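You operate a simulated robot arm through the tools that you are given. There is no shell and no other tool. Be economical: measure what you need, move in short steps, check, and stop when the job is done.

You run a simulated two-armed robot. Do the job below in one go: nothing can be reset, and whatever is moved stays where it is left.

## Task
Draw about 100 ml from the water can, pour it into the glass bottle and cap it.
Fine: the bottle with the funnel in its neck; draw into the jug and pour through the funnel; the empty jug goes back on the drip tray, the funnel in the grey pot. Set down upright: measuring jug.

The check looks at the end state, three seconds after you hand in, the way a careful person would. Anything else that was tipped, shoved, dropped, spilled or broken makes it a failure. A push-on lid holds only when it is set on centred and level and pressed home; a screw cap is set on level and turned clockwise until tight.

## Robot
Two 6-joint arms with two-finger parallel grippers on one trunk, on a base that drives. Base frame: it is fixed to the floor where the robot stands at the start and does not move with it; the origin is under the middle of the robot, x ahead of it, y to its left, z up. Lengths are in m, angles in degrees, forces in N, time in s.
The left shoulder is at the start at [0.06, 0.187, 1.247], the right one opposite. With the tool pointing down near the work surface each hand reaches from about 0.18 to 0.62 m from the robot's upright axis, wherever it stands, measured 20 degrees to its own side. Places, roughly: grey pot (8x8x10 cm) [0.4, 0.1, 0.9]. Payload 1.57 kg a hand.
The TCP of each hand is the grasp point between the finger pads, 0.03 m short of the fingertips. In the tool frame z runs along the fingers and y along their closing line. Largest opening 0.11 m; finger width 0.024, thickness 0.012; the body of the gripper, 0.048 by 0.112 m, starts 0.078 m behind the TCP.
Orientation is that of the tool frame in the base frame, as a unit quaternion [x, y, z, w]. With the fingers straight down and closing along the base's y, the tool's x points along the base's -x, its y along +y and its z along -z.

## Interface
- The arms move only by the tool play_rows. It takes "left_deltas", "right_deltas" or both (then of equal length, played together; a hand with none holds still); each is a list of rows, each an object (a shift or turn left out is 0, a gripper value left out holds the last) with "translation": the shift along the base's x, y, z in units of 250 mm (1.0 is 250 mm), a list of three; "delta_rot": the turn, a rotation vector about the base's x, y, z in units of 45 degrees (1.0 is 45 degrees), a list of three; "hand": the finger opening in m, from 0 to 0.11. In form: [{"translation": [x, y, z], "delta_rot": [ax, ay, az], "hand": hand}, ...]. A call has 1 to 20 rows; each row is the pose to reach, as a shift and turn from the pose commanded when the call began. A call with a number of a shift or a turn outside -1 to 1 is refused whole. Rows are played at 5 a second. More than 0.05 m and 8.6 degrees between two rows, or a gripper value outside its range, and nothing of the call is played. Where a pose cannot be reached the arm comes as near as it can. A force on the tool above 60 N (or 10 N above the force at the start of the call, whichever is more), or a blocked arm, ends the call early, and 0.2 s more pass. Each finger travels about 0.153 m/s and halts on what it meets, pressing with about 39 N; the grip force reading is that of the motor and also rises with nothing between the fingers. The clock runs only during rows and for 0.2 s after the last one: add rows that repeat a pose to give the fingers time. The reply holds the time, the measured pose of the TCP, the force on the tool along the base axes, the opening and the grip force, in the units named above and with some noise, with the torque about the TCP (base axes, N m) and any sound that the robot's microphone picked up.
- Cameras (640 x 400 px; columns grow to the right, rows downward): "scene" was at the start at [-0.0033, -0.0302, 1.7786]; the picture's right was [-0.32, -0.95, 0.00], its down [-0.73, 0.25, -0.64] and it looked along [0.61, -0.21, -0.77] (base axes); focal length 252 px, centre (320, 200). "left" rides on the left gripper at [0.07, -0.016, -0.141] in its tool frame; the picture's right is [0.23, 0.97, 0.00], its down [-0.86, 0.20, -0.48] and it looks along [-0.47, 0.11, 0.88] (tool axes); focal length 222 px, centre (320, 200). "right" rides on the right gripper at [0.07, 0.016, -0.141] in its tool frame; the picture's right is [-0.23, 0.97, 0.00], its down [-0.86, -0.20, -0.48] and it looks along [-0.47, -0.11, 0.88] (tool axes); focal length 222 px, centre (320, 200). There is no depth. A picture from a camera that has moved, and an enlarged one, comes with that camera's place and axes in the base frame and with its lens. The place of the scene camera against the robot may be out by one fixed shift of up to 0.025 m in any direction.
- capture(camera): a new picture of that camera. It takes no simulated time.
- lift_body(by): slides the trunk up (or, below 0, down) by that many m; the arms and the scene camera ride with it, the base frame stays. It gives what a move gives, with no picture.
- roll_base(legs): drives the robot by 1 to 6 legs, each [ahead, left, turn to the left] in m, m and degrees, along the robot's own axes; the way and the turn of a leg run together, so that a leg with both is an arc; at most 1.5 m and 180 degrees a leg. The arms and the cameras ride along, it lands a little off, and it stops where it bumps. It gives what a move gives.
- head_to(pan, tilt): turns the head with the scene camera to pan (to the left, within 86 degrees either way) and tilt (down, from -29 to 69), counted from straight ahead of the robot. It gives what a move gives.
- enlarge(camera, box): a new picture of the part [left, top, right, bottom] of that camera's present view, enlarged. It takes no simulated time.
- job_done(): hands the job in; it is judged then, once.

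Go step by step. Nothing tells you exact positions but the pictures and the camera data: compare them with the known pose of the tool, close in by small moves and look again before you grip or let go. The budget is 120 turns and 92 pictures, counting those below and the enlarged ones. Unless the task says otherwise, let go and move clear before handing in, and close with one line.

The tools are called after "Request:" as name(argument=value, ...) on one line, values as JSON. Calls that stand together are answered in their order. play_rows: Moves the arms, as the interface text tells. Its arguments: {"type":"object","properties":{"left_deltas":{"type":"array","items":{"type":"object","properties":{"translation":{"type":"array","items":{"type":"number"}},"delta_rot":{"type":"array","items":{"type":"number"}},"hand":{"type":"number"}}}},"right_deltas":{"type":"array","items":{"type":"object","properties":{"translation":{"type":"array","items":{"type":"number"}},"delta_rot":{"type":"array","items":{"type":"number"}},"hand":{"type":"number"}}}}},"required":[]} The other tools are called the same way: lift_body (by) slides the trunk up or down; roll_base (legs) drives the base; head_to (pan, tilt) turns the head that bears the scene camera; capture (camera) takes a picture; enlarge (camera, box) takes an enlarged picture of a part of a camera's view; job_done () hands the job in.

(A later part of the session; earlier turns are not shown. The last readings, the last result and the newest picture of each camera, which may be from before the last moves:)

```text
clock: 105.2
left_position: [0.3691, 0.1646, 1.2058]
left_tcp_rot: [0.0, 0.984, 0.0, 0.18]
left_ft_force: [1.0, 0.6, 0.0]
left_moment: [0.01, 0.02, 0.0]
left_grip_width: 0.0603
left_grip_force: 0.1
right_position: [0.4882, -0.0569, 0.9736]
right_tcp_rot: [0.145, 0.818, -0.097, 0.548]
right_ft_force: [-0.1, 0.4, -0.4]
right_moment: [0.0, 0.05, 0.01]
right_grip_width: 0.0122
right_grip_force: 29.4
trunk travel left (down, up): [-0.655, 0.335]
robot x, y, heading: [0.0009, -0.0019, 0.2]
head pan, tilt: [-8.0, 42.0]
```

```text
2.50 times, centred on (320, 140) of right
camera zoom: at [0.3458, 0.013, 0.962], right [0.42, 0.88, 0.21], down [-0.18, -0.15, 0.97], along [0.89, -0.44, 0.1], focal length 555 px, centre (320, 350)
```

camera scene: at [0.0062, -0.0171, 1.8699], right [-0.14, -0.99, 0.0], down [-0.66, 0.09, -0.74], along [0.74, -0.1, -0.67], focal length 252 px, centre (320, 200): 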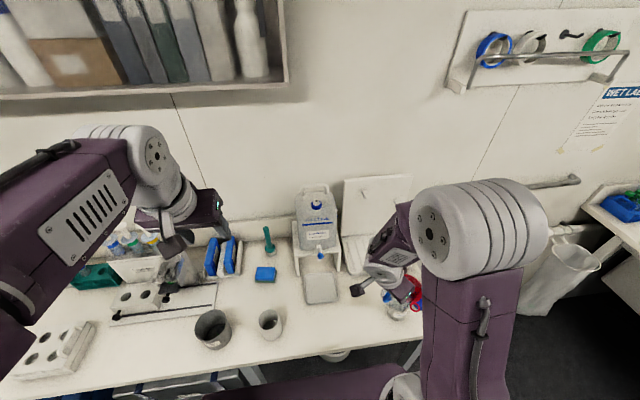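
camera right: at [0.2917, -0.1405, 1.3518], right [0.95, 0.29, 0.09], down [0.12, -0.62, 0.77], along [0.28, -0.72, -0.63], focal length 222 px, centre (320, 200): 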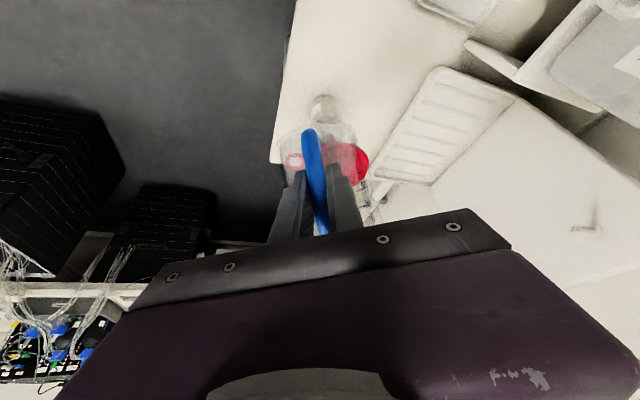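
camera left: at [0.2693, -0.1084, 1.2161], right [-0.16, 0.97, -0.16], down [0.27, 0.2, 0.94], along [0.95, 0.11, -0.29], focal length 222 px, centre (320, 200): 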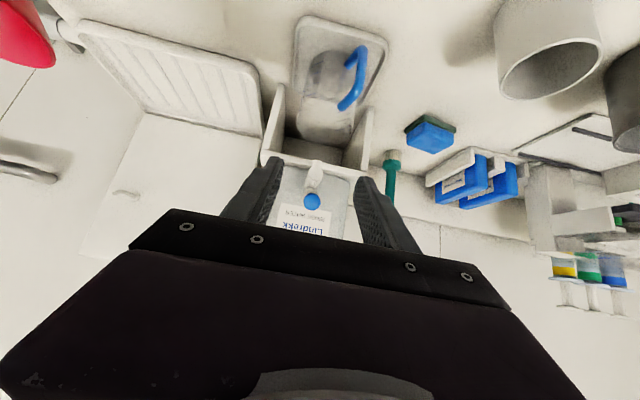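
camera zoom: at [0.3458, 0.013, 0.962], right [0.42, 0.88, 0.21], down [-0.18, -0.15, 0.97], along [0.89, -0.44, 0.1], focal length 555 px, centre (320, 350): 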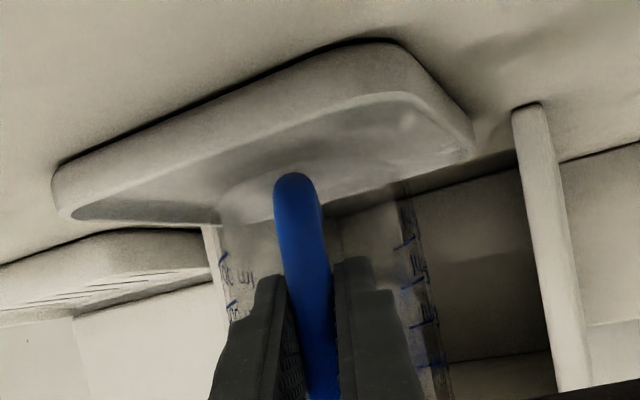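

Request:
play_rows(right_deltas=[{"translation": [0, 0, -0.008]}])

Request:
play_rows(right_deltas=[{"translation": [0, 0, -0.008]}])

```text
clock: 105.6
left_position: [0.3701, 0.1632, 1.2046]
left_tcp_rot: [0.0, 0.984, 0.001, 0.18]
left_ft_force: [1.0, 0.1, 1.2]
left_moment: [0.01, -0.01, 0.0]
left_grip_width: 0.06
left_grip_force: 0.1
right_position: [0.489, -0.0574, 0.9698]
right_tcp_rot: [0.145, 0.818, -0.097, 0.548]
right_ft_force: [0.1, 0.3, -1.2]
right_moment: [0.02, 0.09, 0.01]
right_grip_width: 0.0122
right_grip_force: 29.1
trunk travel left (down, up): [-0.655, 0.335]
robot x, y, heading: [-0.0001, -0.0, -0.0]
head pan, tilt: [-8.0, 42.0]
```

```text
clock: 106.0
left_position: [0.3694, 0.1632, 1.2058]
left_tcp_rot: [0.0, 0.984, 0.0, 0.179]
left_ft_force: [0.2, 0.6, -1.0]
left_moment: [0.01, -0.02, 0.01]
left_grip_width: 0.0602
left_grip_force: 0.0
right_position: [0.4882, -0.0569, 0.9687]
right_tcp_rot: [0.146, 0.817, -0.097, 0.549]
right_ft_force: [-0.3, -0.4, -1.1]
right_moment: [0.03, 0.06, -0.04]
right_grip_width: 0.0122
right_grip_force: 29.3
trunk travel left (down, up): [-0.655, 0.335]
robot x, y, heading: [0.0017, -0.001, -0.1]
head pan, tilt: [-8.0, 42.0]
```

Request:
play_rows(right_deltas=[{"translation": [0, 0, -0.01]}])

Request:
play_rows(right_deltas=[{"translation": [0, 0, -0.008]}])

```text
clock: 106.4
left_position: [0.3693, 0.164, 1.2055]
left_tcp_rot: [0.0, 0.984, 0.0, 0.18]
left_ft_force: [0.1, 1.0, -0.5]
left_moment: [-0.03, 0.02, 0.02]
left_grip_width: 0.0599
left_grip_force: 0.1
right_position: [0.4877, -0.0573, 0.9664]
right_tcp_rot: [0.146, 0.817, -0.097, 0.549]
right_ft_force: [0.1, -0.1, 2.8]
right_moment: [-0.05, -0.1, 0.0]
right_grip_width: 0.0124
right_grip_force: 29.2
trunk travel left (down, up): [-0.655, 0.335]
robot x, y, heading: [-0.0012, 0.0011, -0.1]
head pan, tilt: [-8.0, 42.0]
```

```text
clock: 106.8
left_position: [0.368, 0.1637, 1.2059]
left_tcp_rot: [0.0, 0.983, 0.0, 0.181]
left_ft_force: [-0.1, 0.0, -1.0]
left_moment: [0.01, 0.0, 0.01]
left_grip_width: 0.0601
left_grip_force: 0.0
right_position: [0.4885, -0.0579, 0.9676]
right_tcp_rot: [0.146, 0.816, -0.096, 0.551]
right_ft_force: [0.6, -0.8, 14.0]
right_moment: [-0.29, -0.63, -0.01]
right_grip_width: 0.0124
right_grip_force: 29.8
trunk travel left (down, up): [-0.655, 0.335]
robot x, y, heading: [-0.0021, 0.0002, -0.1]
head pan, tilt: [-8.0, 42.0]
```

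The jug is on the tray. I'll release it, back out along the approach line, and go up and clear.

Request:
play_rows(right_deltas=[{"translation": [0, 0, 0.008]}, {"translation": [0, 0, 0.008], "hand": 0.03}, {"translation": [0, 0, 0.008], "hand": 0.05}, {"translation": [0, 0, 0.008], "hand": 0.05}, {"translation": [-0.1, 0.035, 0.06]}, {"translation": [-0.2, 0.07, 0.125]}, {"translation": [-0.31, 0.1, 0.2]}, {"translation": [-0.31, 0.0, 0.34]}, {"translation": [-0.31, -0.1, 0.48]}, {"translation": [-0.31, -0.2, 0.6]}, {"translation": [-0.31, -0.2, 0.6]}])

Request:
capture(camera="scene")

```text
clock: 109.2
left_position: [0.3706, 0.1643, 1.2057]
left_tcp_rot: [0.0, 0.984, 0.0, 0.181]
left_ft_force: [0.3, -0.3, 0.3]
left_moment: [-0.02, 0.0, 0.0]
left_grip_width: 0.06
left_grip_force: 0.0
right_position: [0.4104, -0.1059, 1.1139]
right_tcp_rot: [0.146, 0.817, -0.098, 0.549]
right_ft_force: [0.4, 0.6, 0.1]
right_moment: [0.0, -0.02, 0.01]
right_grip_width: 0.0499
right_grip_force: 0.0
trunk travel left (down, up): [-0.655, 0.335]
robot x, y, heading: [0.003, 0.0005, -0.0]
head pan, tilt: [-8.0, 42.0]
```

```text
14 pictures are left
camera scene: at [0.0073, -0.0162, 1.5699], right [-0.14, -0.99, 0.0], down [-0.66, 0.09, -0.74], along [0.74, -0.1, -0.67], focal length 252 px, centre (320, 200)
```

scene: 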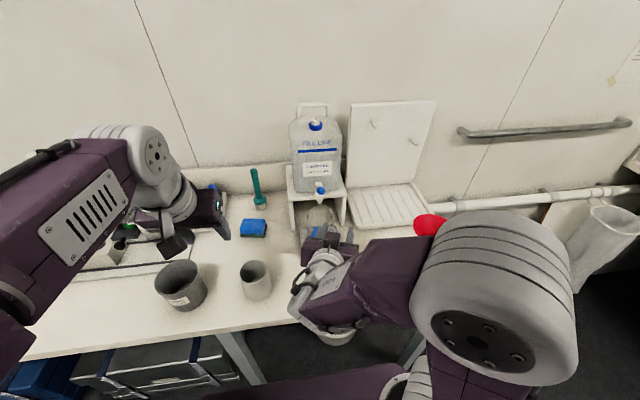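

The jug is back on its tray. Next I'll take the funnel by its wall: fingers down, rolled 45° so one finger is inside and one outside the left wall. First I'll straighten the hand to point down.

Request:
play_rows(right_deltas=[{"translation": [0, 0, 0.05], "delta_rot": [0, 0, 0.11]}, {"translation": [0, 0, 0.1], "delta_rot": [0, 0, 0.22]}, {"translation": [0, -0.05, 0.15], "delta_rot": [0, 0, 0.33]}, {"translation": [0, -0.1, 0.2], "delta_rot": [0, 0, 0.45]}, {"translation": [0, -0.1, 0.2], "delta_rot": [0, 0, 0.45]}])

Request:
play_rows(right_deltas=[{"delta_rot": [0, 0.16, 0]}, {"delta_rot": [0, 0.33, 0]}, {"delta_rot": [0, 0.5, 0]}, {"delta_rot": [0, 0.67, 0]}, {"delta_rot": [0, 0.84, 0]}, {"delta_rot": [0, 1.0, 0]}, {"delta_rot": [0, 1.0, 0]}])

Request:
play_rows(right_deltas=[{"delta_rot": [0, 0.16, 0]}, {"delta_rot": [0, 0.333, 0]}, {"delta_rot": [0, 0.333, 0]}])

Request:
play_rows(right_deltas=[{"translation": [0, -0.05, 0], "delta_rot": [-0.16, 0, 0]}, {"translation": [0, -0.1, 0], "delta_rot": [-0.33, 0, 0]}, {"translation": [0, -0.15, 0], "delta_rot": [-0.5, 0, 0]}, {"translation": [0, -0.2, 0.02], "delta_rot": [-0.67, 0, 0]}, {"translation": [0, -0.25, 0.04], "delta_rot": [-0.84, 0, 0]}, {"translation": [0, -0.3, 0.05], "delta_rot": [-1.0, 0, 0]}, {"translation": [0, -0.3, 0.05], "delta_rot": [-1.0, 0, 0]}])

Request:
capture(camera="right")

```text
clock: 110.4
left_position: [0.3701, 0.1646, 1.2051]
left_tcp_rot: [0.0, 0.984, 0.001, 0.18]
left_ft_force: [0.3, 0.1, 1.0]
left_moment: [0.0, 0.0, 0.0]
left_grip_width: 0.0601
left_grip_force: 0.0
right_position: [0.4338, -0.1207, 1.1837]
right_tcp_rot: [-0.001, 0.831, 0.0, 0.556]
right_ft_force: [-0.5, 0.7, -0.3]
right_moment: [0.0, 0.03, 0.0]
right_grip_width: 0.0501
right_grip_force: 0.1
right hand out of reach, approached as far as the arm can: row 1, 2, 3, 4, 5
trunk travel left (down, up): [-0.655, 0.335]
robot x, y, heading: [0.0008, -0.0022, -0.0]
head pan, tilt: [-8.0, 42.0]
```

```text
clock: 112.0
left_position: [0.3682, 0.1637, 1.2067]
left_tcp_rot: [0.001, 0.984, 0.0, 0.18]
left_ft_force: [1.0, -0.1, -0.2]
left_moment: [0.02, 0.0, -0.05]
left_grip_width: 0.0599
left_grip_force: 0.0
right_position: [0.432, -0.1222, 1.1841]
right_tcp_rot: [0.001, 0.981, 0.001, 0.196]
right_ft_force: [0.4, 0.2, -0.2]
right_moment: [-0.05, -0.02, 0.0]
right_grip_width: 0.0501
right_grip_force: 0.1
trunk travel left (down, up): [-0.655, 0.335]
robot x, y, heading: [-0.0006, 0.0018, -0.4]
head pan, tilt: [-8.0, 42.0]
```

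```text
clock: 112.8
left_position: [0.3683, 0.1629, 1.2067]
left_tcp_rot: [0.001, 0.984, 0.0, 0.18]
left_ft_force: [-0.6, 0.0, 0.3]
left_moment: [-0.01, -0.03, -0.01]
left_grip_width: 0.0601
left_grip_force: 0.1
right_position: [0.4307, -0.1218, 1.1837]
right_tcp_rot: [0.001, 0.998, 0.001, 0.067]
right_ft_force: [-0.2, -0.3, 0.5]
right_moment: [-0.02, -0.01, -0.01]
right_grip_width: 0.05
right_grip_force: 0.1
trunk travel left (down, up): [-0.655, 0.335]
robot x, y, heading: [-0.0028, 0.0028, -0.1]
head pan, tilt: [-8.0, 42.0]
```

```text
clock: 114.4
left_position: [0.3683, 0.1635, 1.2049]
left_tcp_rot: [0.0, 0.984, 0.001, 0.18]
left_ft_force: [-0.2, -0.2, -0.1]
left_moment: [-0.02, -0.01, -0.02]
left_grip_width: 0.06
left_grip_force: 0.2
right_position: [0.4319, -0.1957, 1.1956]
right_tcp_rot: [-0.025, 0.922, -0.381, 0.062]
right_ft_force: [-0.5, 0.7, -0.2]
right_moment: [0.0, 0.02, 0.02]
right_grip_width: 0.0502
right_grip_force: 0.0
trunk travel left (down, up): [-0.655, 0.335]
robot x, y, heading: [-0.0013, -0.0032, -0.1]
head pan, tilt: [-8.0, 42.0]
```

```text
13 pictures are left
camera right: at [0.3448, -0.0923, 1.2768], right [0.23, 0.71, -0.67], down [0.78, 0.28, 0.56], along [0.58, -0.65, -0.49], focal length 222 px, centre (320, 200)
```

right: 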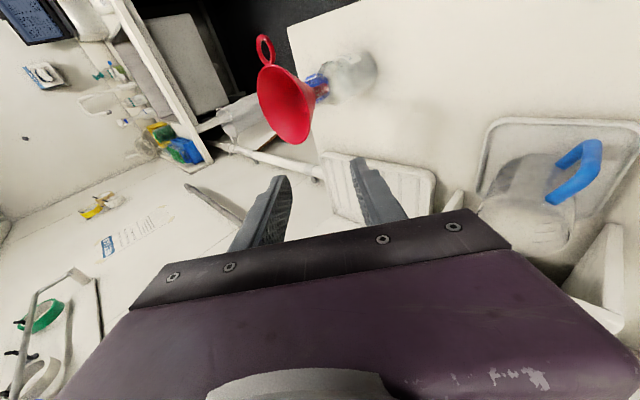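

The three estimates put the funnel centre near (0.405, -0.357, 1.088). I'll approach its left wall along the finger direction, stop 5 cm short, and look.

Request:
play_rows(right_deltas=[{"translation": [-0.05, -0.08, -0.08], "hand": 0.06}, {"translation": [-0.1, -0.16, -0.16]}, {"translation": [-0.14, -0.241, -0.238]}, {"translation": [-0.14, -0.241, -0.238]}])

Request:
enlarge(camera="right", box=[200, 40, 420, 240])

```text
clock: 115.4
left_position: [0.3695, 0.1657, 1.2057]
left_tcp_rot: [0.0, 0.984, 0.001, 0.18]
left_ft_force: [1.1, -0.1, 0.0]
left_moment: [0.02, 0.0, -0.04]
left_grip_width: 0.0599
left_grip_force: 0.0
right_position: [0.3966, -0.2564, 1.1356]
right_tcp_rot: [-0.026, 0.922, -0.381, 0.061]
right_ft_force: [0.1, 0.2, 0.2]
right_moment: [0.04, -0.02, -0.01]
right_grip_width: 0.0601
right_grip_force: 0.1
trunk travel left (down, up): [-0.655, 0.335]
robot x, y, heading: [0.0022, 0.0032, 0.2]
head pan, tilt: [-8.0, 42.0]
```

```text
2.00 times, centred on (310, 140) of right
camera zoom: at [0.3098, -0.1529, 1.2169], right [0.23, 0.71, -0.67], down [0.78, 0.27, 0.56], along [0.58, -0.65, -0.5], focal length 444 px, centre (340, 320)
```

zoom: 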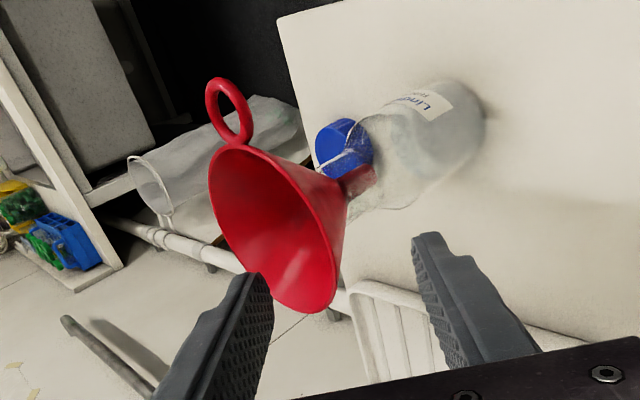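

The wall will fit between the fingers. Advancing to straddle it.

Request:
play_rows(right_deltas=[{"translation": [0.015, -0.06, -0.06]}, {"translation": [0.03, -0.12, -0.12]}, {"translation": [0.04, -0.162, -0.166]}, {"translation": [0.04, -0.162, -0.166]}])

Request:
enlarge(camera="right", box=[200, 40, 420, 240])

```text
clock: 116.4
left_position: [0.3692, 0.1646, 1.2068]
left_tcp_rot: [0.0, 0.984, 0.0, 0.179]
left_ft_force: [-0.3, 0.0, -0.6]
left_moment: [-0.01, 0.07, 0.01]
left_grip_width: 0.06
left_grip_force: 0.1
right_position: [0.4073, -0.2976, 1.0939]
right_tcp_rot: [-0.027, 0.922, -0.381, 0.062]
right_ft_force: [0.2, -0.2, -0.9]
right_moment: [0.04, -0.04, -0.01]
right_grip_width: 0.0602
right_grip_force: 0.0
trunk travel left (down, up): [-0.655, 0.335]
robot x, y, heading: [0.0006, -0.0002, -0.2]
head pan, tilt: [-8.0, 42.0]
```

```text
2.00 times, centred on (310, 140) of right
camera zoom: at [0.3199, -0.1933, 1.176], right [0.22, 0.71, -0.67], down [0.78, 0.27, 0.56], along [0.58, -0.65, -0.5], focal length 444 px, centre (340, 320)
```

zoom: 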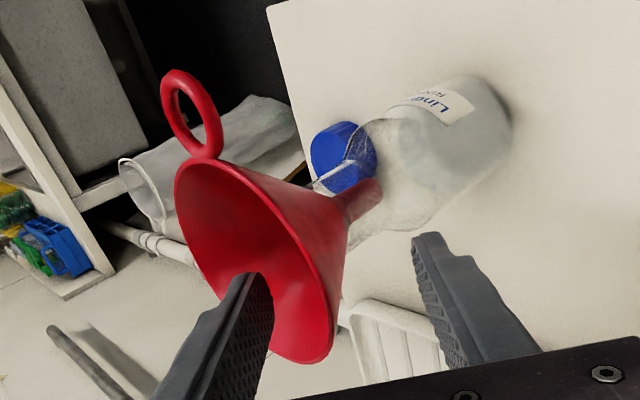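

The left finger is inside the cone, the right one outside, and the wall is on the midline. Closing gently.

Request:
play_rows(right_deltas=[{"hand": 0.045}, {"hand": 0.03}, {"hand": 0.02}, {"hand": 0.01}, {"hand": 0.0}, {"hand": 0.0}])

Request:
enlarge(camera="right", box=[200, 40, 420, 240])

```text
clock: 117.8
left_position: [0.3702, 0.164, 1.2047]
left_tcp_rot: [0.0, 0.984, 0.001, 0.18]
left_ft_force: [-0.3, 0.3, 0.7]
left_moment: [-0.01, 0.0, 0.02]
left_grip_width: 0.0596
left_grip_force: 0.1
right_position: [0.4082, -0.297, 1.0958]
right_tcp_rot: [-0.026, 0.922, -0.38, 0.062]
right_ft_force: [-0.7, 0.6, -0.7]
right_moment: [0.14, 0.02, -0.04]
right_grip_width: 0.0044
right_grip_force: 25.2
trunk travel left (down, up): [-0.655, 0.335]
robot x, y, heading: [0.0021, -0.0016, -0.3]
head pan, tilt: [-8.0, 42.0]
```

```text
2.00 times, centred on (310, 140) of right
camera zoom: at [0.32, -0.1931, 1.1761], right [0.22, 0.71, -0.67], down [0.78, 0.27, 0.56], along [0.58, -0.65, -0.5], focal length 444 px, centre (340, 320)
```

zoom: 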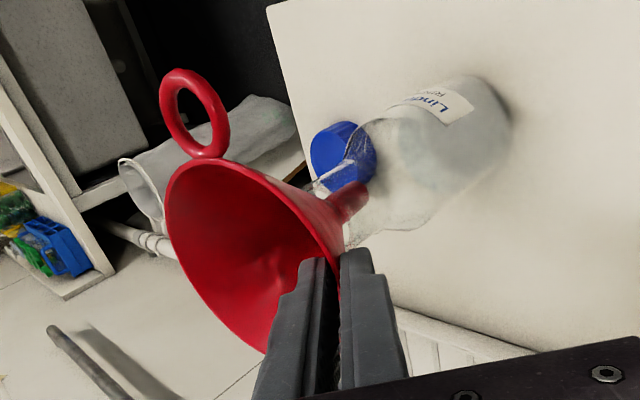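

The funnel wall is held and the bottle hasn't moved. Lifting straight up slowly.

Request:
play_rows(right_deltas=[{"translation": [0, 0, 0.03]}, {"translation": [0, 0, 0.07]}, {"translation": [0, 0, 0.11]}, {"translation": [0, 0, 0.16]}, {"translation": [0, 0, 0.21]}, {"translation": [0, 0, 0.27]}, {"translation": [0, 0, 0.33]}, {"translation": [0, 0, 0.4]}, {"translation": [0, 0, 0.46]}, {"translation": [0, 0, 0.46]}])

Request:
capture(camera="right")

```text
clock: 120.0
left_position: [0.3696, 0.1636, 1.2063]
left_tcp_rot: [0.0, 0.984, 0.0, 0.18]
left_ft_force: [0.0, -0.3, -0.2]
left_moment: [-0.01, -0.02, -0.01]
left_grip_width: 0.0602
left_grip_force: 0.0
right_position: [0.4089, -0.2973, 1.21]
right_tcp_rot: [-0.026, 0.922, -0.38, 0.062]
right_ft_force: [0.0, 0.7, -0.4]
right_moment: [0.07, 0.0, 0.01]
right_grip_width: 0.0041
right_grip_force: 24.8
trunk travel left (down, up): [-0.655, 0.335]
robot x, y, heading: [0.004, 0.0017, 0.1]
head pan, tilt: [-8.0, 42.0]
```

```text
9 pictures are left
camera right: at [0.3204, -0.1933, 1.2911], right [0.22, 0.71, -0.67], down [0.78, 0.27, 0.56], along [0.58, -0.65, -0.5], focal length 222 px, centre (320, 200)
```

right: 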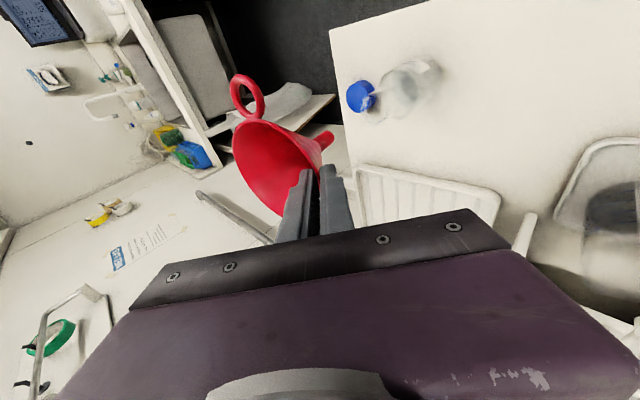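

The funnel is out and the bottle still stands in place. I'll use the left hand's camera, right above the grey pot, to locate the pot precisely.

Request:
capture(camera="left")

```text
8 pictures are left
camera left: at [0.2546, 0.1477, 1.3128], right [-0.21, 0.97, -0.08], down [0.63, 0.2, 0.75], along [0.75, 0.11, -0.66], focal length 222 px, centre (320, 200)
```

left: 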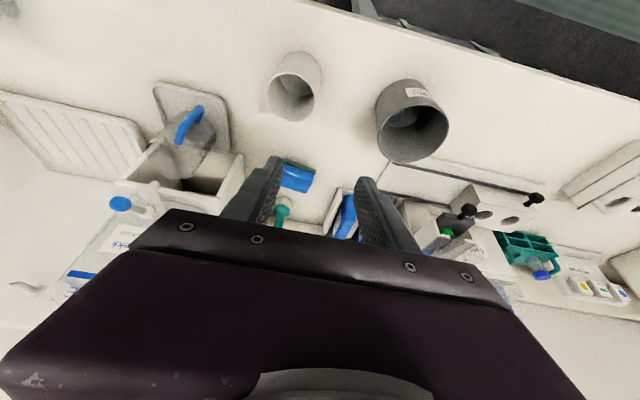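

The pot is at about (0.42, 0.115). That's a stretch for the right arm in this pose, so I'll drive the base 0.22 m to the left with everything held high.

Request:
roll_base(legs=[[0, 0.22, 0]])

```text
clock: 121.7
left_position: [0.3702, 0.3835, 1.2054]
left_tcp_rot: [0.0, 0.984, -0.001, 0.179]
left_ft_force: [-0.1, 0.0, 0.4]
left_moment: [-0.05, -0.01, 0.02]
left_grip_width: 0.06
left_grip_force: 0.0
right_position: [0.4075, -0.0766, 1.209]
right_tcp_rot: [-0.026, 0.922, -0.381, 0.062]
right_ft_force: [0.3, 0.4, -0.3]
right_moment: [0.03, 0.01, 0.01]
right_grip_width: 0.0043
right_grip_force: 24.9
trunk travel left (down, up): [-0.655, 0.335]
robot x, y, heading: [0.0009, 0.2214, -0.2]
head pan, tilt: [-8.0, 42.0]
```

Request:
play_rows(right_deltas=[{"translation": [0.01, 0.14, 0]}, {"translation": [0.02, 0.29, 0]}, {"translation": [0.03, 0.44, 0]}, {"translation": [0.04, 0.59, -0.03]}, {"translation": [0.05, 0.73, -0.08]}, {"translation": [0.06, 0.86, -0.15]}, {"translation": [0.062, 0.96, -0.22]}, {"translation": [0.062, 1.0, -0.28]}, {"translation": [0.062, 1.0, -0.28]}])

Request:
capture(camera="scene")

```text
clock: 123.4
left_position: [0.3677, 0.3916, 1.2023]
left_tcp_rot: [-0.002, 0.985, 0.006, 0.174]
left_ft_force: [-2.1, 1.2, 0.3]
left_moment: [-0.1, -0.27, -0.12]
left_grip_width: 0.0599
left_grip_force: 0.0
right_position: [0.4258, 0.1614, 1.1583]
right_tcp_rot: [-0.019, 0.923, -0.378, 0.064]
right_ft_force: [0.0, -0.1, -1.1]
right_moment: [0.09, -0.02, -0.01]
right_grip_width: 0.0043
right_grip_force: 24.8
trunk travel left (down, up): [-0.655, 0.335]
robot x, y, heading: [0.0008, 0.221, -0.1]
head pan, tilt: [-8.0, 42.0]
stopped in row 8 (left hand): the force on the tool passed its limit at 82 N (the readings are from after the stop); the commanded pose is now the measured one
```

```text
7 pictures are left
camera scene: at [0.007, 0.2049, 1.5699], right [-0.14, -0.99, 0.0], down [-0.66, 0.09, -0.74], along [0.74, -0.1, -0.67], focal length 252 px, centre (320, 200)
```

scene: 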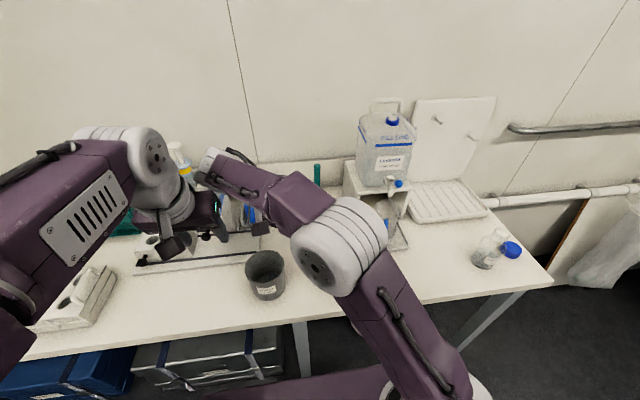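

The right wrist bumped the left hand, but the funnel is still held. I'll move the left hand well away to the left and back, then continue.

Request:
play_rows(left_deltas=[{"translation": [-0.03, 0.12, 0.03]}, {"translation": [-0.06, 0.26, 0.08]}, {"translation": [-0.1, 0.4, 0.14]}, {"translation": [-0.14, 0.54, 0.2]}, {"translation": [-0.14, 0.64, 0.24]}, {"translation": [-0.14, 0.64, 0.24]}])

Request:
play_rows(right_deltas=[{"translation": [-0.005, 0.025, -0.05]}, {"translation": [-0.01, 0.05, -0.11]}, {"translation": [-0.01, 0.05, -0.11]}])

Request:
capture(camera="right")

```text
clock: 124.8
left_position: [0.3313, 0.5496, 1.2628]
left_tcp_rot: [-0.002, 0.985, 0.008, 0.174]
left_ft_force: [0.3, 0.5, -0.2]
left_moment: [0.01, 0.01, 0.03]
left_grip_width: 0.0598
left_grip_force: 0.0
right_position: [0.4251, 0.1607, 1.1576]
right_tcp_rot: [-0.019, 0.924, -0.378, 0.063]
right_ft_force: [-0.1, -1.0, 0.2]
right_moment: [0.02, -0.04, 0.0]
right_grip_width: 0.0042
right_grip_force: 25.0
trunk travel left (down, up): [-0.655, 0.335]
robot x, y, heading: [0.0019, 0.2205, 0.2]
head pan, tilt: [-8.0, 42.0]
```

```text
clock: 125.6
left_position: [0.3319, 0.5502, 1.2626]
left_tcp_rot: [-0.002, 0.985, 0.006, 0.172]
left_ft_force: [-0.2, 1.1, 0.4]
left_moment: [-0.01, 0.02, 0.01]
left_grip_width: 0.0601
left_grip_force: 0.2
right_position: [0.423, 0.1734, 1.1304]
right_tcp_rot: [-0.019, 0.924, -0.378, 0.064]
right_ft_force: [0.8, 0.9, 0.2]
right_moment: [0.03, -0.01, 0.01]
right_grip_width: 0.0043
right_grip_force: 24.8
trunk travel left (down, up): [-0.655, 0.335]
robot x, y, heading: [0.0012, 0.2213, -0.4]
head pan, tilt: [-8.0, 42.0]
```

```text
6 pictures are left
camera right: at [0.3357, 0.2781, 1.2109], right [0.24, 0.71, -0.66], down [0.78, 0.26, 0.57], along [0.58, -0.65, -0.5], focal length 222 px, centre (320, 200)
```

right: 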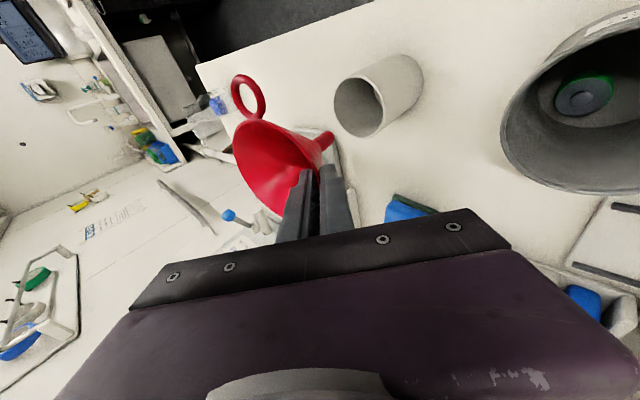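

From this view the pot rim centre is (0.414, 0.113) at z≈0.987, and the stem is almost above it. A small correction, then lowering.

Request:
play_rows(right_deltas=[{"translation": [-0.028, 0.008, 0]}, {"translation": [-0.028, 0.008, -0.1]}, {"translation": [-0.028, 0.008, -0.2]}, {"translation": [-0.028, 0.008, -0.3]}, {"translation": [-0.028, 0.008, -0.39]}, {"translation": [-0.028, 0.008, -0.39]}])

Request:
play_rows(right_deltas=[{"translation": [0, 0, -0.02]}, {"translation": [0, 0, -0.04]}])

Request:
play_rows(right_deltas=[{"translation": [0, 0, -0.02]}])

```text
clock: 127.0
left_position: [0.3308, 0.551, 1.2628]
left_tcp_rot: [-0.004, 0.985, 0.008, 0.174]
left_ft_force: [-0.3, -0.5, -0.4]
left_moment: [0.02, -0.02, -0.02]
left_grip_width: 0.0598
left_grip_force: 0.2
right_position: [0.4156, 0.1762, 1.031]
right_tcp_rot: [-0.019, 0.923, -0.378, 0.064]
right_ft_force: [-0.4, 0.0, -0.3]
right_moment: [0.01, 0.03, -0.04]
right_grip_width: 0.0044
right_grip_force: 24.9
trunk travel left (down, up): [-0.655, 0.335]
robot x, y, heading: [0.0017, 0.2225, -0.1]
head pan, tilt: [-8.0, 42.0]
```

```text
clock: 127.6
left_position: [0.3269, 0.5507, 1.2633]
left_tcp_rot: [-0.002, 0.984, 0.007, 0.176]
left_ft_force: [0.1, -0.1, 0.1]
left_moment: [-0.02, 0.0, -0.03]
left_grip_width: 0.0601
left_grip_force: 0.0
right_position: [0.4119, 0.1749, 1.024]
right_tcp_rot: [-0.018, 0.923, -0.379, 0.066]
right_ft_force: [-4.0, 0.1, 22.0]
right_moment: [-0.86, -0.05, -0.25]
right_grip_width: 0.0049
right_grip_force: 25.2
trunk travel left (down, up): [-0.655, 0.335]
robot x, y, heading: [-0.0006, 0.2209, -0.0]
head pan, tilt: [-8.0, 42.0]
```

```text
clock: 128.0
left_position: [0.3272, 0.5517, 1.2655]
left_tcp_rot: [-0.003, 0.984, 0.008, 0.176]
left_ft_force: [0.2, 0.0, 0.3]
left_moment: [-0.05, -0.01, 0.02]
left_grip_width: 0.0598
left_grip_force: 0.0
right_position: [0.4131, 0.1748, 1.0202]
right_tcp_rot: [-0.018, 0.923, -0.379, 0.066]
right_ft_force: [-0.6, -0.1, 35.3]
right_moment: [-1.14, -0.18, -0.11]
right_grip_width: 0.0066
right_grip_force: 26.2
trunk travel left (down, up): [-0.655, 0.335]
robot x, y, heading: [0.0015, 0.2238, 0.2]
head pan, tilt: [-8.0, 42.0]
```

The funnel made contact at about z 1.025 and I'm pressing, so I'll ease up and look before releasing.

Request:
play_rows(right_deltas=[{"translation": [0, 0, 0.03]}, {"translation": [0, 0, 0.03]}])

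Request:
enlarge(camera="right", box=[200, 40, 420, 240])

```text
clock: 128.6
left_position: [0.3316, 0.5514, 1.2632]
left_tcp_rot: [-0.003, 0.985, 0.007, 0.174]
left_ft_force: [0.1, -0.8, -0.1]
left_moment: [-0.01, -0.05, 0.0]
left_grip_width: 0.0601
left_grip_force: 0.0
right_position: [0.4145, 0.1761, 1.0251]
right_tcp_rot: [-0.019, 0.923, -0.379, 0.064]
right_ft_force: [-1.0, -2.0, 5.0]
right_moment: [-0.36, -0.04, -0.08]
right_grip_width: 0.0049
right_grip_force: 25.7
trunk travel left (down, up): [-0.655, 0.335]
robot x, y, heading: [-0.0028, 0.2227, -0.1]
head pan, tilt: [-8.0, 42.0]
```

```text
2.00 times, centred on (310, 140) of right
camera zoom: at [0.3272, 0.2802, 1.1057], right [0.24, 0.71, -0.66], down [0.78, 0.26, 0.57], along [0.58, -0.65, -0.5], focal length 444 px, centre (340, 320)
```

zoom: 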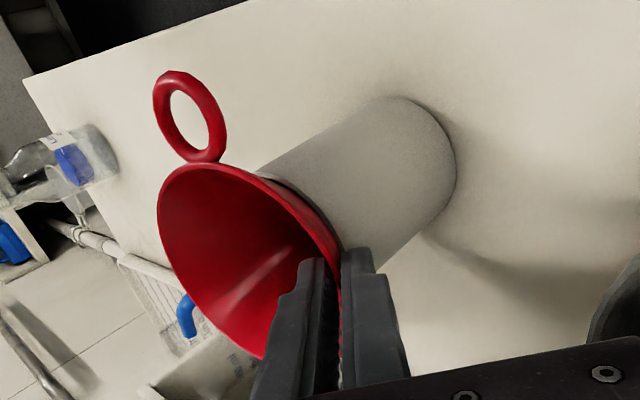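

The funnel sits in the pot. I'll release and retract along the finger direction.

Request:
play_rows(right_deltas=[{"translation": [0, 0, 0], "hand": 0.02}, {"translation": [0, 0, 0], "hand": 0.03}, {"translation": [0, 0, 0], "hand": 0.03}, {"translation": [-0.01, 0.1, 0.1]}, {"translation": [-0.02, 0.2, 0.22]}, {"translation": [-0.02, 0.24, 0.38]}, {"translation": [-0.02, 0.24, 0.56]}, {"translation": [-0.02, 0.2, 0.72]}, {"translation": [-0.02, 0.2, 0.72]}])

```text
clock: 130.6
left_position: [0.3324, 0.5521, 1.2625]
left_tcp_rot: [-0.002, 0.985, 0.006, 0.173]
left_ft_force: [-0.5, 0.4, -0.2]
left_moment: [0.01, 0.02, -0.01]
left_grip_width: 0.0601
left_grip_force: 0.0
right_position: [0.4026, 0.2069, 1.1865]
right_tcp_rot: [-0.02, 0.923, -0.378, 0.065]
right_ft_force: [-0.8, 1.4, 0.3]
right_moment: [0.03, 0.0, -0.01]
right_grip_width: 0.03
right_grip_force: 0.2
right hand out of reach, approached as far as the arm can: row 7, 8, 9
trunk travel left (down, up): [-0.655, 0.335]
robot x, y, heading: [0.0009, 0.219, 0.1]
head pan, tilt: [-8.0, 42.0]
```

Now for the cap. I'll drive the base to y ≈ -0.2 so both arms can reach the bottle and cap, then point the right hand straight down.

Request:
roll_base(legs=[[0, -0.42, 0]])

Request:
play_rows(right_deltas=[{"translation": [0, 0, 0.02], "delta_rot": [0.16, 0, 0]}, {"translation": [0, 0, 0.02], "delta_rot": [0.33, 0, 0]}, {"translation": [0, 0, 0.02], "delta_rot": [0.5, 0, 0]}, {"translation": [0, 0, 0.02], "delta_rot": [0.67, 0, 0]}, {"translation": [0, 0, 0.02], "delta_rot": [0.84, 0, 0]}, {"translation": [0, 0, 0.02], "delta_rot": [1.0, 0, 0]}, {"translation": [0, 0, 0.02], "delta_rot": [1.0, 0, 0]}])

```text
clock: 133.2
left_position: [0.3315, 0.1316, 1.2629]
left_tcp_rot: [-0.003, 0.985, 0.007, 0.174]
left_ft_force: [0.0, 0.2, 0.4]
left_moment: [-0.04, 0.0, 0.01]
left_grip_width: 0.0599
left_grip_force: 0.0
right_position: [0.402, -0.2122, 1.1849]
right_tcp_rot: [-0.018, 0.923, -0.378, 0.063]
right_ft_force: [-0.2, 1.0, 0.3]
right_moment: [-0.03, 0.02, -0.03]
right_grip_width: 0.0302
right_grip_force: 0.1
trunk travel left (down, up): [-0.655, 0.335]
robot x, y, heading: [0.0026, -0.1961, -0.3]
head pan, tilt: [-8.0, 42.0]
```

```text
clock: 134.8
left_position: [0.3315, 0.1326, 1.2634]
left_tcp_rot: [-0.002, 0.985, 0.007, 0.174]
left_ft_force: [-0.4, -0.2, 0.3]
left_moment: [0.01, -0.02, -0.03]
left_grip_width: 0.0599
left_grip_force: 0.1
right_position: [0.4017, -0.2133, 1.1903]
right_tcp_rot: [0.008, 0.998, 0.004, 0.067]
right_ft_force: [0.3, 0.4, 0.1]
right_moment: [0.02, -0.02, -0.01]
right_grip_width: 0.0301
right_grip_force: 0.1
trunk travel left (down, up): [-0.655, 0.335]
robot x, y, heading: [-0.0007, -0.1941, 0.4]
head pan, tilt: [-8.0, 42.0]
```

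Request:
play_rows(right_deltas=[{"translation": [0, -0.14, 0], "delta_rot": [0, 0.09, 0], "hand": 0.08}, {"translation": [0, -0.28, 0], "delta_rot": [0, 0.171, 0]}, {"translation": [0.01, -0.42, -0.05], "delta_rot": [0, 0.171, 0]}, {"translation": [0.02, -0.56, -0.1], "delta_rot": [0, 0.171, 0]}, {"translation": [0.03, -0.7, -0.17], "delta_rot": [0, 0.171, 0]}, {"translation": [0.033, -0.827, -0.24], "delta_rot": [0, 0.171, 0]}, {"translation": [0.033, -0.827, -0.24], "delta_rot": [0, 0.171, 0]}])

Request:
enlarge(camera="right", box=[230, 60, 430, 220])

```text
clock: 136.3
left_position: [0.3324, 0.1316, 1.2627]
left_tcp_rot: [-0.002, 0.985, 0.006, 0.174]
left_ft_force: [-1.1, -0.6, 0.5]
left_moment: [-0.03, 0.02, -0.03]
left_grip_width: 0.06
left_grip_force: 0.0
right_position: [0.4109, -0.4219, 1.1302]
right_tcp_rot: [0.007, 1.0, 0.003, -0.001]
right_ft_force: [0.3, 0.2, -0.1]
right_moment: [0.01, 0.02, 0.02]
right_grip_width: 0.0798
right_grip_force: 0.1
trunk travel left (down, up): [-0.655, 0.335]
robot x, y, heading: [-0.0013, -0.2008, -0.1]
head pan, tilt: [-8.0, 42.0]
```

```text
2.50 times, centred on (330, 140) of right
camera zoom: at [0.3415, -0.4036, 1.273], right [0.24, 0.97, 0.01], down [0.85, -0.22, 0.48], along [0.46, -0.11, -0.88], focal length 555 px, centre (295, 350)
```

zoom: 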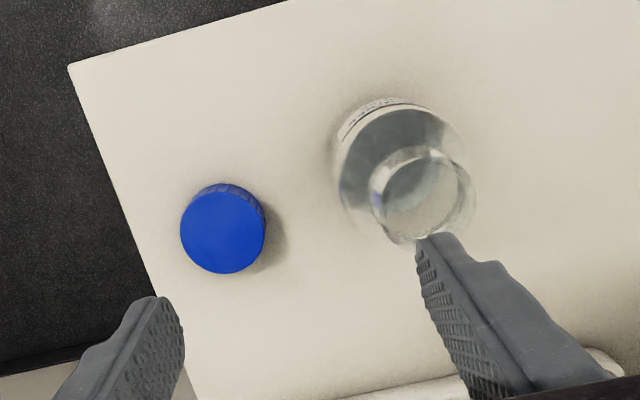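

Both the cap (about (0.432, -0.473)) and the bottle mouth (about (0.411, -0.358), z≈1.02) are clear. I'll move over the cap, come down around it, and stop just above the table.

Request:
play_rows(right_deltas=[{"translation": [0.03, -0.07, -0.1]}, {"translation": [0.06, -0.14, -0.2]}, {"translation": [0.084, -0.204, -0.32]}, {"translation": [0.084, -0.204, -0.46]}, {"translation": [0.084, -0.204, -0.6]}, {"translation": [0.084, -0.204, -0.7]}, {"translation": [0.084, -0.204, -0.77]}, {"translation": [0.084, -0.204, -0.8]}, {"translation": [0.084, -0.204, -0.8]}])

```text
clock: 138.3
left_position: [0.3318, 0.131, 1.2635]
left_tcp_rot: [-0.002, 0.985, 0.006, 0.174]
left_ft_force: [0.0, -0.7, -0.8]
left_moment: [0.0, -0.01, 0.0]
left_grip_width: 0.06
left_grip_force: 0.1
right_position: [0.4306, -0.4713, 0.9306]
right_tcp_rot: [0.007, 1.0, 0.003, -0.001]
right_ft_force: [0.6, -1.0, 0.5]
right_moment: [-0.04, -0.01, -0.02]
right_grip_width: 0.0801
right_grip_force: 0.2
trunk travel left (down, up): [-0.655, 0.335]
robot x, y, heading: [-0.0055, -0.194, 0.0]
head pan, tilt: [-8.0, 42.0]
```

Request:
play_rows(right_deltas=[{"translation": [0, 0, -0.016]}])

Request:
play_rows(right_deltas=[{"translation": [0, 0, -0.016]}])

```text
clock: 138.8
left_position: [0.3294, 0.1331, 1.2627]
left_tcp_rot: [-0.002, 0.985, 0.006, 0.175]
left_ft_force: [0.5, -0.7, 0.8]
left_moment: [-0.02, 0.01, -0.02]
left_grip_width: 0.06
left_grip_force: 0.1
right_position: [0.4303, -0.4707, 0.9298]
right_tcp_rot: [0.007, 1.0, 0.002, 0.003]
right_ft_force: [0.7, -1.6, 27.3]
right_moment: [-1.25, 0.31, -0.07]
right_grip_width: 0.0814
right_grip_force: 0.7
trunk travel left (down, up): [-0.655, 0.335]
robot x, y, heading: [-0.0016, -0.1959, -0.3]
head pan, tilt: [-8.0, 42.0]
```

```text
clock: 139.3
left_position: [0.3261, 0.1354, 1.2641]
left_tcp_rot: [-0.002, 0.984, 0.007, 0.177]
left_ft_force: [0.0, 0.2, -0.3]
left_moment: [-0.05, 0.0, 0.01]
left_grip_width: 0.0601
left_grip_force: 0.0
right_position: [0.4297, -0.4708, 0.9298]
right_tcp_rot: [0.007, 1.0, 0.001, 0.008]
right_ft_force: [-10.8, -0.8, 35.3]
right_moment: [-1.07, 0.75, -0.25]
right_grip_width: 0.0792
right_grip_force: 0.1
trunk travel left (down, up): [-0.655, 0.335]
robot x, y, heading: [-0.0001, -0.1986, -0.4]
head pan, tilt: [-8.0, 42.0]
stopped in row 1 (right hand): the force on the tool passed its limit at 64 N (the readings are from after the stop); the commanded pose is now the measured one
```

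The fingertips have touched the table (z≈0.900). I'll raise 4 mm and close on the cap.

Request:
play_rows(right_deltas=[{"translation": [-0.007, 0.005, 0.016], "delta_rot": [0, 0.02, 0]}, {"translation": [-0.007, 0.005, 0.016], "delta_rot": [0, 0.02, 0], "hand": 0.07}, {"translation": [-0.007, 0.005, 0.016], "delta_rot": [0, 0.02, 0], "hand": 0.06}, {"translation": [-0.007, 0.005, 0.016], "delta_rot": [0, 0.02, 0], "hand": 0.05}, {"translation": [-0.007, 0.005, 0.016], "delta_rot": [0, 0.02, 0], "hand": 0.04}, {"translation": [-0.007, 0.005, 0.016], "delta_rot": [0, 0.02, 0], "hand": 0.04}])

```text
clock: 140.7
left_position: [0.3309, 0.1316, 1.2633]
left_tcp_rot: [-0.003, 0.985, 0.008, 0.174]
left_ft_force: [0.0, 0.0, 0.6]
left_moment: [0.01, 0.0, 0.02]
left_grip_width: 0.06
left_grip_force: 0.0
right_position: [0.4334, -0.4711, 0.9308]
right_tcp_rot: [0.007, 1.0, 0.002, -0.003]
right_ft_force: [-1.1, -4.2, 4.9]
right_moment: [-0.29, 0.01, -0.03]
right_grip_width: 0.0525
right_grip_force: 39.0
trunk travel left (down, up): [-0.655, 0.335]
robot x, y, heading: [-0.0004, -0.1953, -0.0]
head pan, tilt: [-8.0, 42.0]
```

The cap is gripped (width 52.5 mm). I'll lift it clear, move beside the bottle, and check how it sits in the fingers.

Request:
play_rows(right_deltas=[{"translation": [0, 0, 0.1]}, {"translation": [0, 0, 0.22]}, {"translation": [0, 0, 0.36]}, {"translation": [0, 0, 0.5]}, {"translation": [0, 0, 0.62]}, {"translation": [0, 0, 0.7]}, {"translation": [-0.04, 0.1, 0.7]}, {"translation": [-0.08, 0.22, 0.7]}, {"translation": [-0.08, 0.3, 0.7]}, {"translation": [-0.08, 0.3, 0.7]}])

Request:
enlarge(camera="right", box=[230, 60, 430, 220])

```text
clock: 142.9
left_position: [0.3317, 0.1312, 1.2625]
left_tcp_rot: [-0.002, 0.985, 0.007, 0.173]
left_ft_force: [-0.6, -0.8, 0.2]
left_moment: [-0.04, 0.0, -0.01]
left_grip_width: 0.0602
left_grip_force: 0.0
right_position: [0.4119, -0.3963, 1.1048]
right_tcp_rot: [0.007, 1.0, 0.001, -0.003]
right_ft_force: [0.1, -0.3, -0.5]
right_moment: [0.01, 0.0, 0.02]
right_grip_width: 0.0525
right_grip_force: 38.5
trunk travel left (down, up): [-0.655, 0.335]
robot x, y, heading: [0.0011, -0.1976, 0.2]
head pan, tilt: [-8.0, 42.0]
```

```text
2.50 times, centred on (330, 140) of right
camera zoom: at [0.3438, -0.3789, 1.2468], right [0.24, 0.97, 0.0], down [0.85, -0.21, 0.47], along [0.46, -0.11, -0.88], focal length 555 px, centre (295, 350)
```

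zoom: 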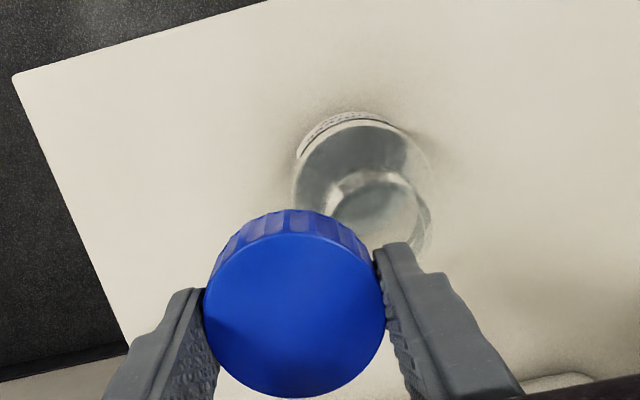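

The cap sits well in the fingers: its top is about 3 mm below the TCP, offset (-4, +2) mm. To fix the mouth position independent of height, I'll place the hand camera straight above it.

Request:
play_rows(right_deltas=[{"translation": [0.09, 0.03, 0]}, {"translation": [0.18, 0.06, 0]}, {"translation": [0.27, 0.085, 0]}, {"translation": [0.27, 0.085, 0]}, {"translation": [0.27, 0.085, 0]}])

Request:
enlarge(camera="right", box=[260, 40, 370, 120])

```text
clock: 144.1
left_position: [0.3319, 0.1317, 1.2636]
left_tcp_rot: [-0.002, 0.985, 0.006, 0.173]
left_ft_force: [-0.1, -0.1, 0.2]
left_moment: [0.0, -0.04, -0.01]
left_grip_width: 0.0599
left_grip_force: 0.0
right_position: [0.4796, -0.3749, 1.1059]
right_tcp_rot: [0.007, 1.0, 0.001, -0.003]
right_ft_force: [-1.6, 0.5, -0.8]
right_moment: [-0.05, 0.02, 0.0]
right_grip_width: 0.0524
right_grip_force: 38.9
trunk travel left (down, up): [-0.655, 0.335]
robot x, y, heading: [-0.004, -0.1953, -0.1]
head pan, tilt: [-8.0, 42.0]
```

```text
5.00 times, centred on (315, 80) of right
camera zoom: at [0.4114, -0.3575, 1.2472], right [0.24, 0.97, 0.0], down [0.86, -0.21, 0.47], along [0.46, -0.11, -0.88], focal length 1111 px, centre (345, 800)
```

zoom: 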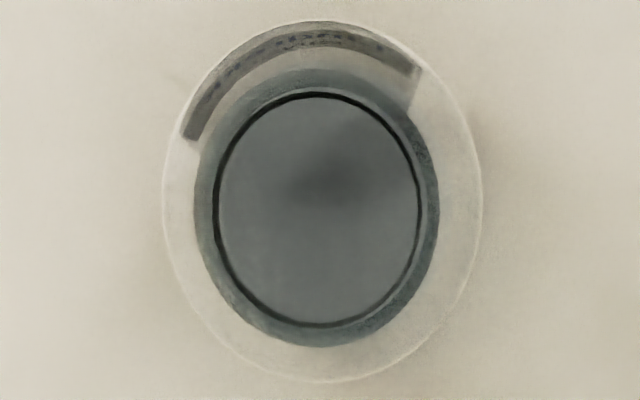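

Measured from straight above, the mouth centre is (0.410, -0.362). I'll move the cap over it while pre-turning the hand +90°, which leaves a full clockwise stroke.

Request:
play_rows(right_deltas=[{"translation": [-0.04, 0.01, 0], "delta_rot": [0, 0, 0.16]}, {"translation": [-0.09, 0.02, 0], "delta_rot": [0, 0, 0.33]}, {"translation": [-0.14, 0.03, 0], "delta_rot": [0, 0, 0.5]}, {"translation": [-0.19, 0.04, 0], "delta_rot": [0, 0, 0.67]}, {"translation": [-0.23, 0.05, 0], "delta_rot": [0, 0, 0.84]}, {"translation": [-0.261, 0.056, 0], "delta_rot": [0, 0, 1.0]}, {"translation": [-0.261, 0.056, 0], "delta_rot": [0, 0, 1.0]}])

Request:
play_rows(right_deltas=[{"translation": [-0.001, 0.002, 0], "delta_rot": [0, 0, 0.16]}, {"translation": [-0.002, 0.003, 0], "delta_rot": [0, 0, 0.33]}, {"translation": [-0.004, 0.005, 0], "delta_rot": [0, 0, 0.5]}, {"translation": [-0.006, 0.007, 0], "delta_rot": [0, 0, 0.67]}, {"translation": [-0.008, 0.009, 0], "delta_rot": [0, 0, 0.84]}, {"translation": [-0.009, 0.01, 0], "delta_rot": [0, 0, 1.0]}, {"translation": [-0.009, 0.01, 0], "delta_rot": [0, 0, 1.0]}])

```text
clock: 145.7
left_position: [0.3329, 0.1304, 1.2632]
left_tcp_rot: [-0.002, 0.985, 0.007, 0.173]
left_ft_force: [0.3, -0.2, -0.2]
left_moment: [0.01, 0.02, 0.0]
left_grip_width: 0.0599
left_grip_force: 0.0
right_position: [0.4156, -0.3619, 1.1043]
right_tcp_rot: [-0.377, 0.926, 0.001, -0.004]
right_ft_force: [-0.2, -0.8, -0.9]
right_moment: [-0.02, 0.03, 0.0]
right_grip_width: 0.0525
right_grip_force: 38.6
trunk travel left (down, up): [-0.655, 0.335]
robot x, y, heading: [-0.002, -0.1975, -0.1]
head pan, tilt: [-8.0, 42.0]
```

```text
clock: 147.3
left_position: [0.332, 0.1318, 1.2631]
left_tcp_rot: [-0.002, 0.985, 0.007, 0.174]
left_ft_force: [-0.6, -0.2, 0.0]
left_moment: [0.04, -0.02, 0.02]
left_grip_width: 0.0601
left_grip_force: 0.0
right_position: [0.4124, -0.358, 1.1041]
right_tcp_rot: [-0.703, 0.711, -0.001, -0.004]
right_ft_force: [-0.1, -1.3, -0.1]
right_moment: [-0.03, 0.03, -0.01]
right_grip_width: 0.0522
right_grip_force: 39.1
trunk travel left (down, up): [-0.655, 0.335]
robot x, y, heading: [-0.0035, -0.1944, -0.1]
head pan, tilt: [-8.0, 42.0]
```

Both turns were reached. Lowering the cap toward the mouth, with small steps near contact.

Request:
play_rows(right_deltas=[{"translation": [0, 0, -0.06]}, {"translation": [0, 0, -0.11]}, {"translation": [0, 0, -0.15]}, {"translation": [0, 0, -0.15]}])

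Request:
play_rows(right_deltas=[{"translation": [0, 0, -0.016]}, {"translation": [0, 0, -0.032]}])

Request:
play_rows(right_deltas=[{"translation": [0, 0, -0.016]}])

```text
clock: 148.3
left_position: [0.3302, 0.1321, 1.2639]
left_tcp_rot: [-0.001, 0.985, 0.007, 0.175]
left_ft_force: [-0.6, -0.1, 0.0]
left_moment: [0.01, 0.02, 0.01]
left_grip_width: 0.0604
left_grip_force: 0.1
right_position: [0.4128, -0.3592, 1.0679]
right_tcp_rot: [-0.703, 0.712, -0.002, -0.003]
right_ft_force: [1.2, -2.1, 17.5]
right_moment: [-0.44, 0.11, 0.05]
right_grip_width: 0.0525
right_grip_force: 38.8
trunk travel left (down, up): [-0.655, 0.335]
robot x, y, heading: [0.0029, -0.1964, -0.1]
head pan, tilt: [-8.0, 42.0]
```

```text
clock: 148.9
left_position: [0.3295, 0.1326, 1.2633]
left_tcp_rot: [-0.003, 0.985, 0.008, 0.175]
left_ft_force: [0.1, 0.0, -0.1]
left_moment: [0.01, -0.02, -0.01]
left_grip_width: 0.0597
left_grip_force: 0.0
right_position: [0.412, -0.3583, 1.0603]
right_tcp_rot: [-0.702, 0.712, -0.003, -0.003]
right_ft_force: [3.8, -0.6, 36.0]
right_moment: [-0.41, 0.26, -0.02]
right_grip_width: 0.053
right_grip_force: 38.3
trunk travel left (down, up): [-0.655, 0.335]
robot x, y, heading: [-0.0021, -0.1952, -0.3]
head pan, tilt: [-8.0, 42.0]
```

```text
clock: 149.3
left_position: [0.3291, 0.1334, 1.2632]
left_tcp_rot: [-0.002, 0.985, 0.006, 0.174]
left_ft_force: [-0.2, -0.6, -0.2]
left_moment: [-0.03, -0.02, -0.02]
left_grip_width: 0.0601
left_grip_force: 0.1
right_position: [0.4116, -0.357, 1.0576]
right_tcp_rot: [-0.702, 0.712, -0.003, -0.001]
right_ft_force: [5.5, -0.3, 36.1]
right_moment: [-0.48, 0.21, 0.01]
right_grip_width: 0.0529
right_grip_force: 38.9
trunk travel left (down, up): [-0.655, 0.335]
robot x, y, heading: [-0.003, -0.1959, -0.1]
head pan, tilt: [-8.0, 42.0]
```

The off-centre reading says the cap is catching on the mouth's right (-y) side. I'll lift, shift 3–4 mm toward -y, and try again.

Request:
play_rows(right_deltas=[{"translation": [0, 0, 0.05]}, {"translation": [0, 0, 0.08]}, {"translation": [-0.004, -0.014, 0.08]}, {"translation": [-0.004, -0.014, 0.08]}])

Request:
play_rows(right_deltas=[{"translation": [0, 0, -0.02]}, {"translation": [0, 0, -0.04]}])

Request:
play_rows(right_deltas=[{"translation": [0, 0, -0.016]}])

```text
clock: 150.3
left_position: [0.3316, 0.132, 1.2628]
left_tcp_rot: [-0.001, 0.985, 0.007, 0.173]
left_ft_force: [0.6, 1.1, 0.5]
left_moment: [0.0, -0.03, 0.01]
left_grip_width: 0.0601
left_grip_force: 0.1
right_position: [0.4116, -0.3616, 1.0752]
right_tcp_rot: [-0.702, 0.712, 0.0, -0.004]
right_ft_force: [-0.5, -0.3, -1.0]
right_moment: [-0.02, 0.03, 0.01]
right_grip_width: 0.0528
right_grip_force: 39.3
trunk travel left (down, up): [-0.655, 0.335]
robot x, y, heading: [-0.0026, -0.1964, -0.2]
head pan, tilt: [-8.0, 42.0]
```

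```text
clock: 150.9
left_position: [0.333, 0.1318, 1.2633]
left_tcp_rot: [-0.001, 0.985, 0.006, 0.173]
left_ft_force: [-0.3, -0.1, -0.4]
left_moment: [-0.01, 0.01, 0.0]
left_grip_width: 0.0598
left_grip_force: 0.1
right_position: [0.4111, -0.3613, 1.0652]
right_tcp_rot: [-0.703, 0.711, -0.002, -0.004]
right_ft_force: [0.3, -0.3, 0.5]
right_moment: [-0.02, -0.02, 0.02]
right_grip_width: 0.0526
right_grip_force: 38.8
trunk travel left (down, up): [-0.655, 0.335]
robot x, y, heading: [-0.0007, -0.1961, -0.0]
head pan, tilt: [-8.0, 42.0]
```

```text
clock: 151.3
left_position: [0.3305, 0.1316, 1.2627]
left_tcp_rot: [-0.002, 0.985, 0.008, 0.173]
left_ft_force: [0.4, 0.5, 1.0]
left_moment: [-0.02, -0.03, 0.0]
left_grip_width: 0.0601
left_grip_force: 0.1
right_position: [0.4122, -0.3613, 1.0631]
right_tcp_rot: [-0.702, 0.713, 0.0, -0.004]
right_ft_force: [0.2, -0.7, 1.1]
right_moment: [0.03, -0.01, -0.03]
right_grip_width: 0.0526
right_grip_force: 39.0
trunk travel left (down, up): [-0.655, 0.335]
robot x, y, heading: [0.0034, -0.2013, -0.3]
head pan, tilt: [-8.0, 42.0]
```

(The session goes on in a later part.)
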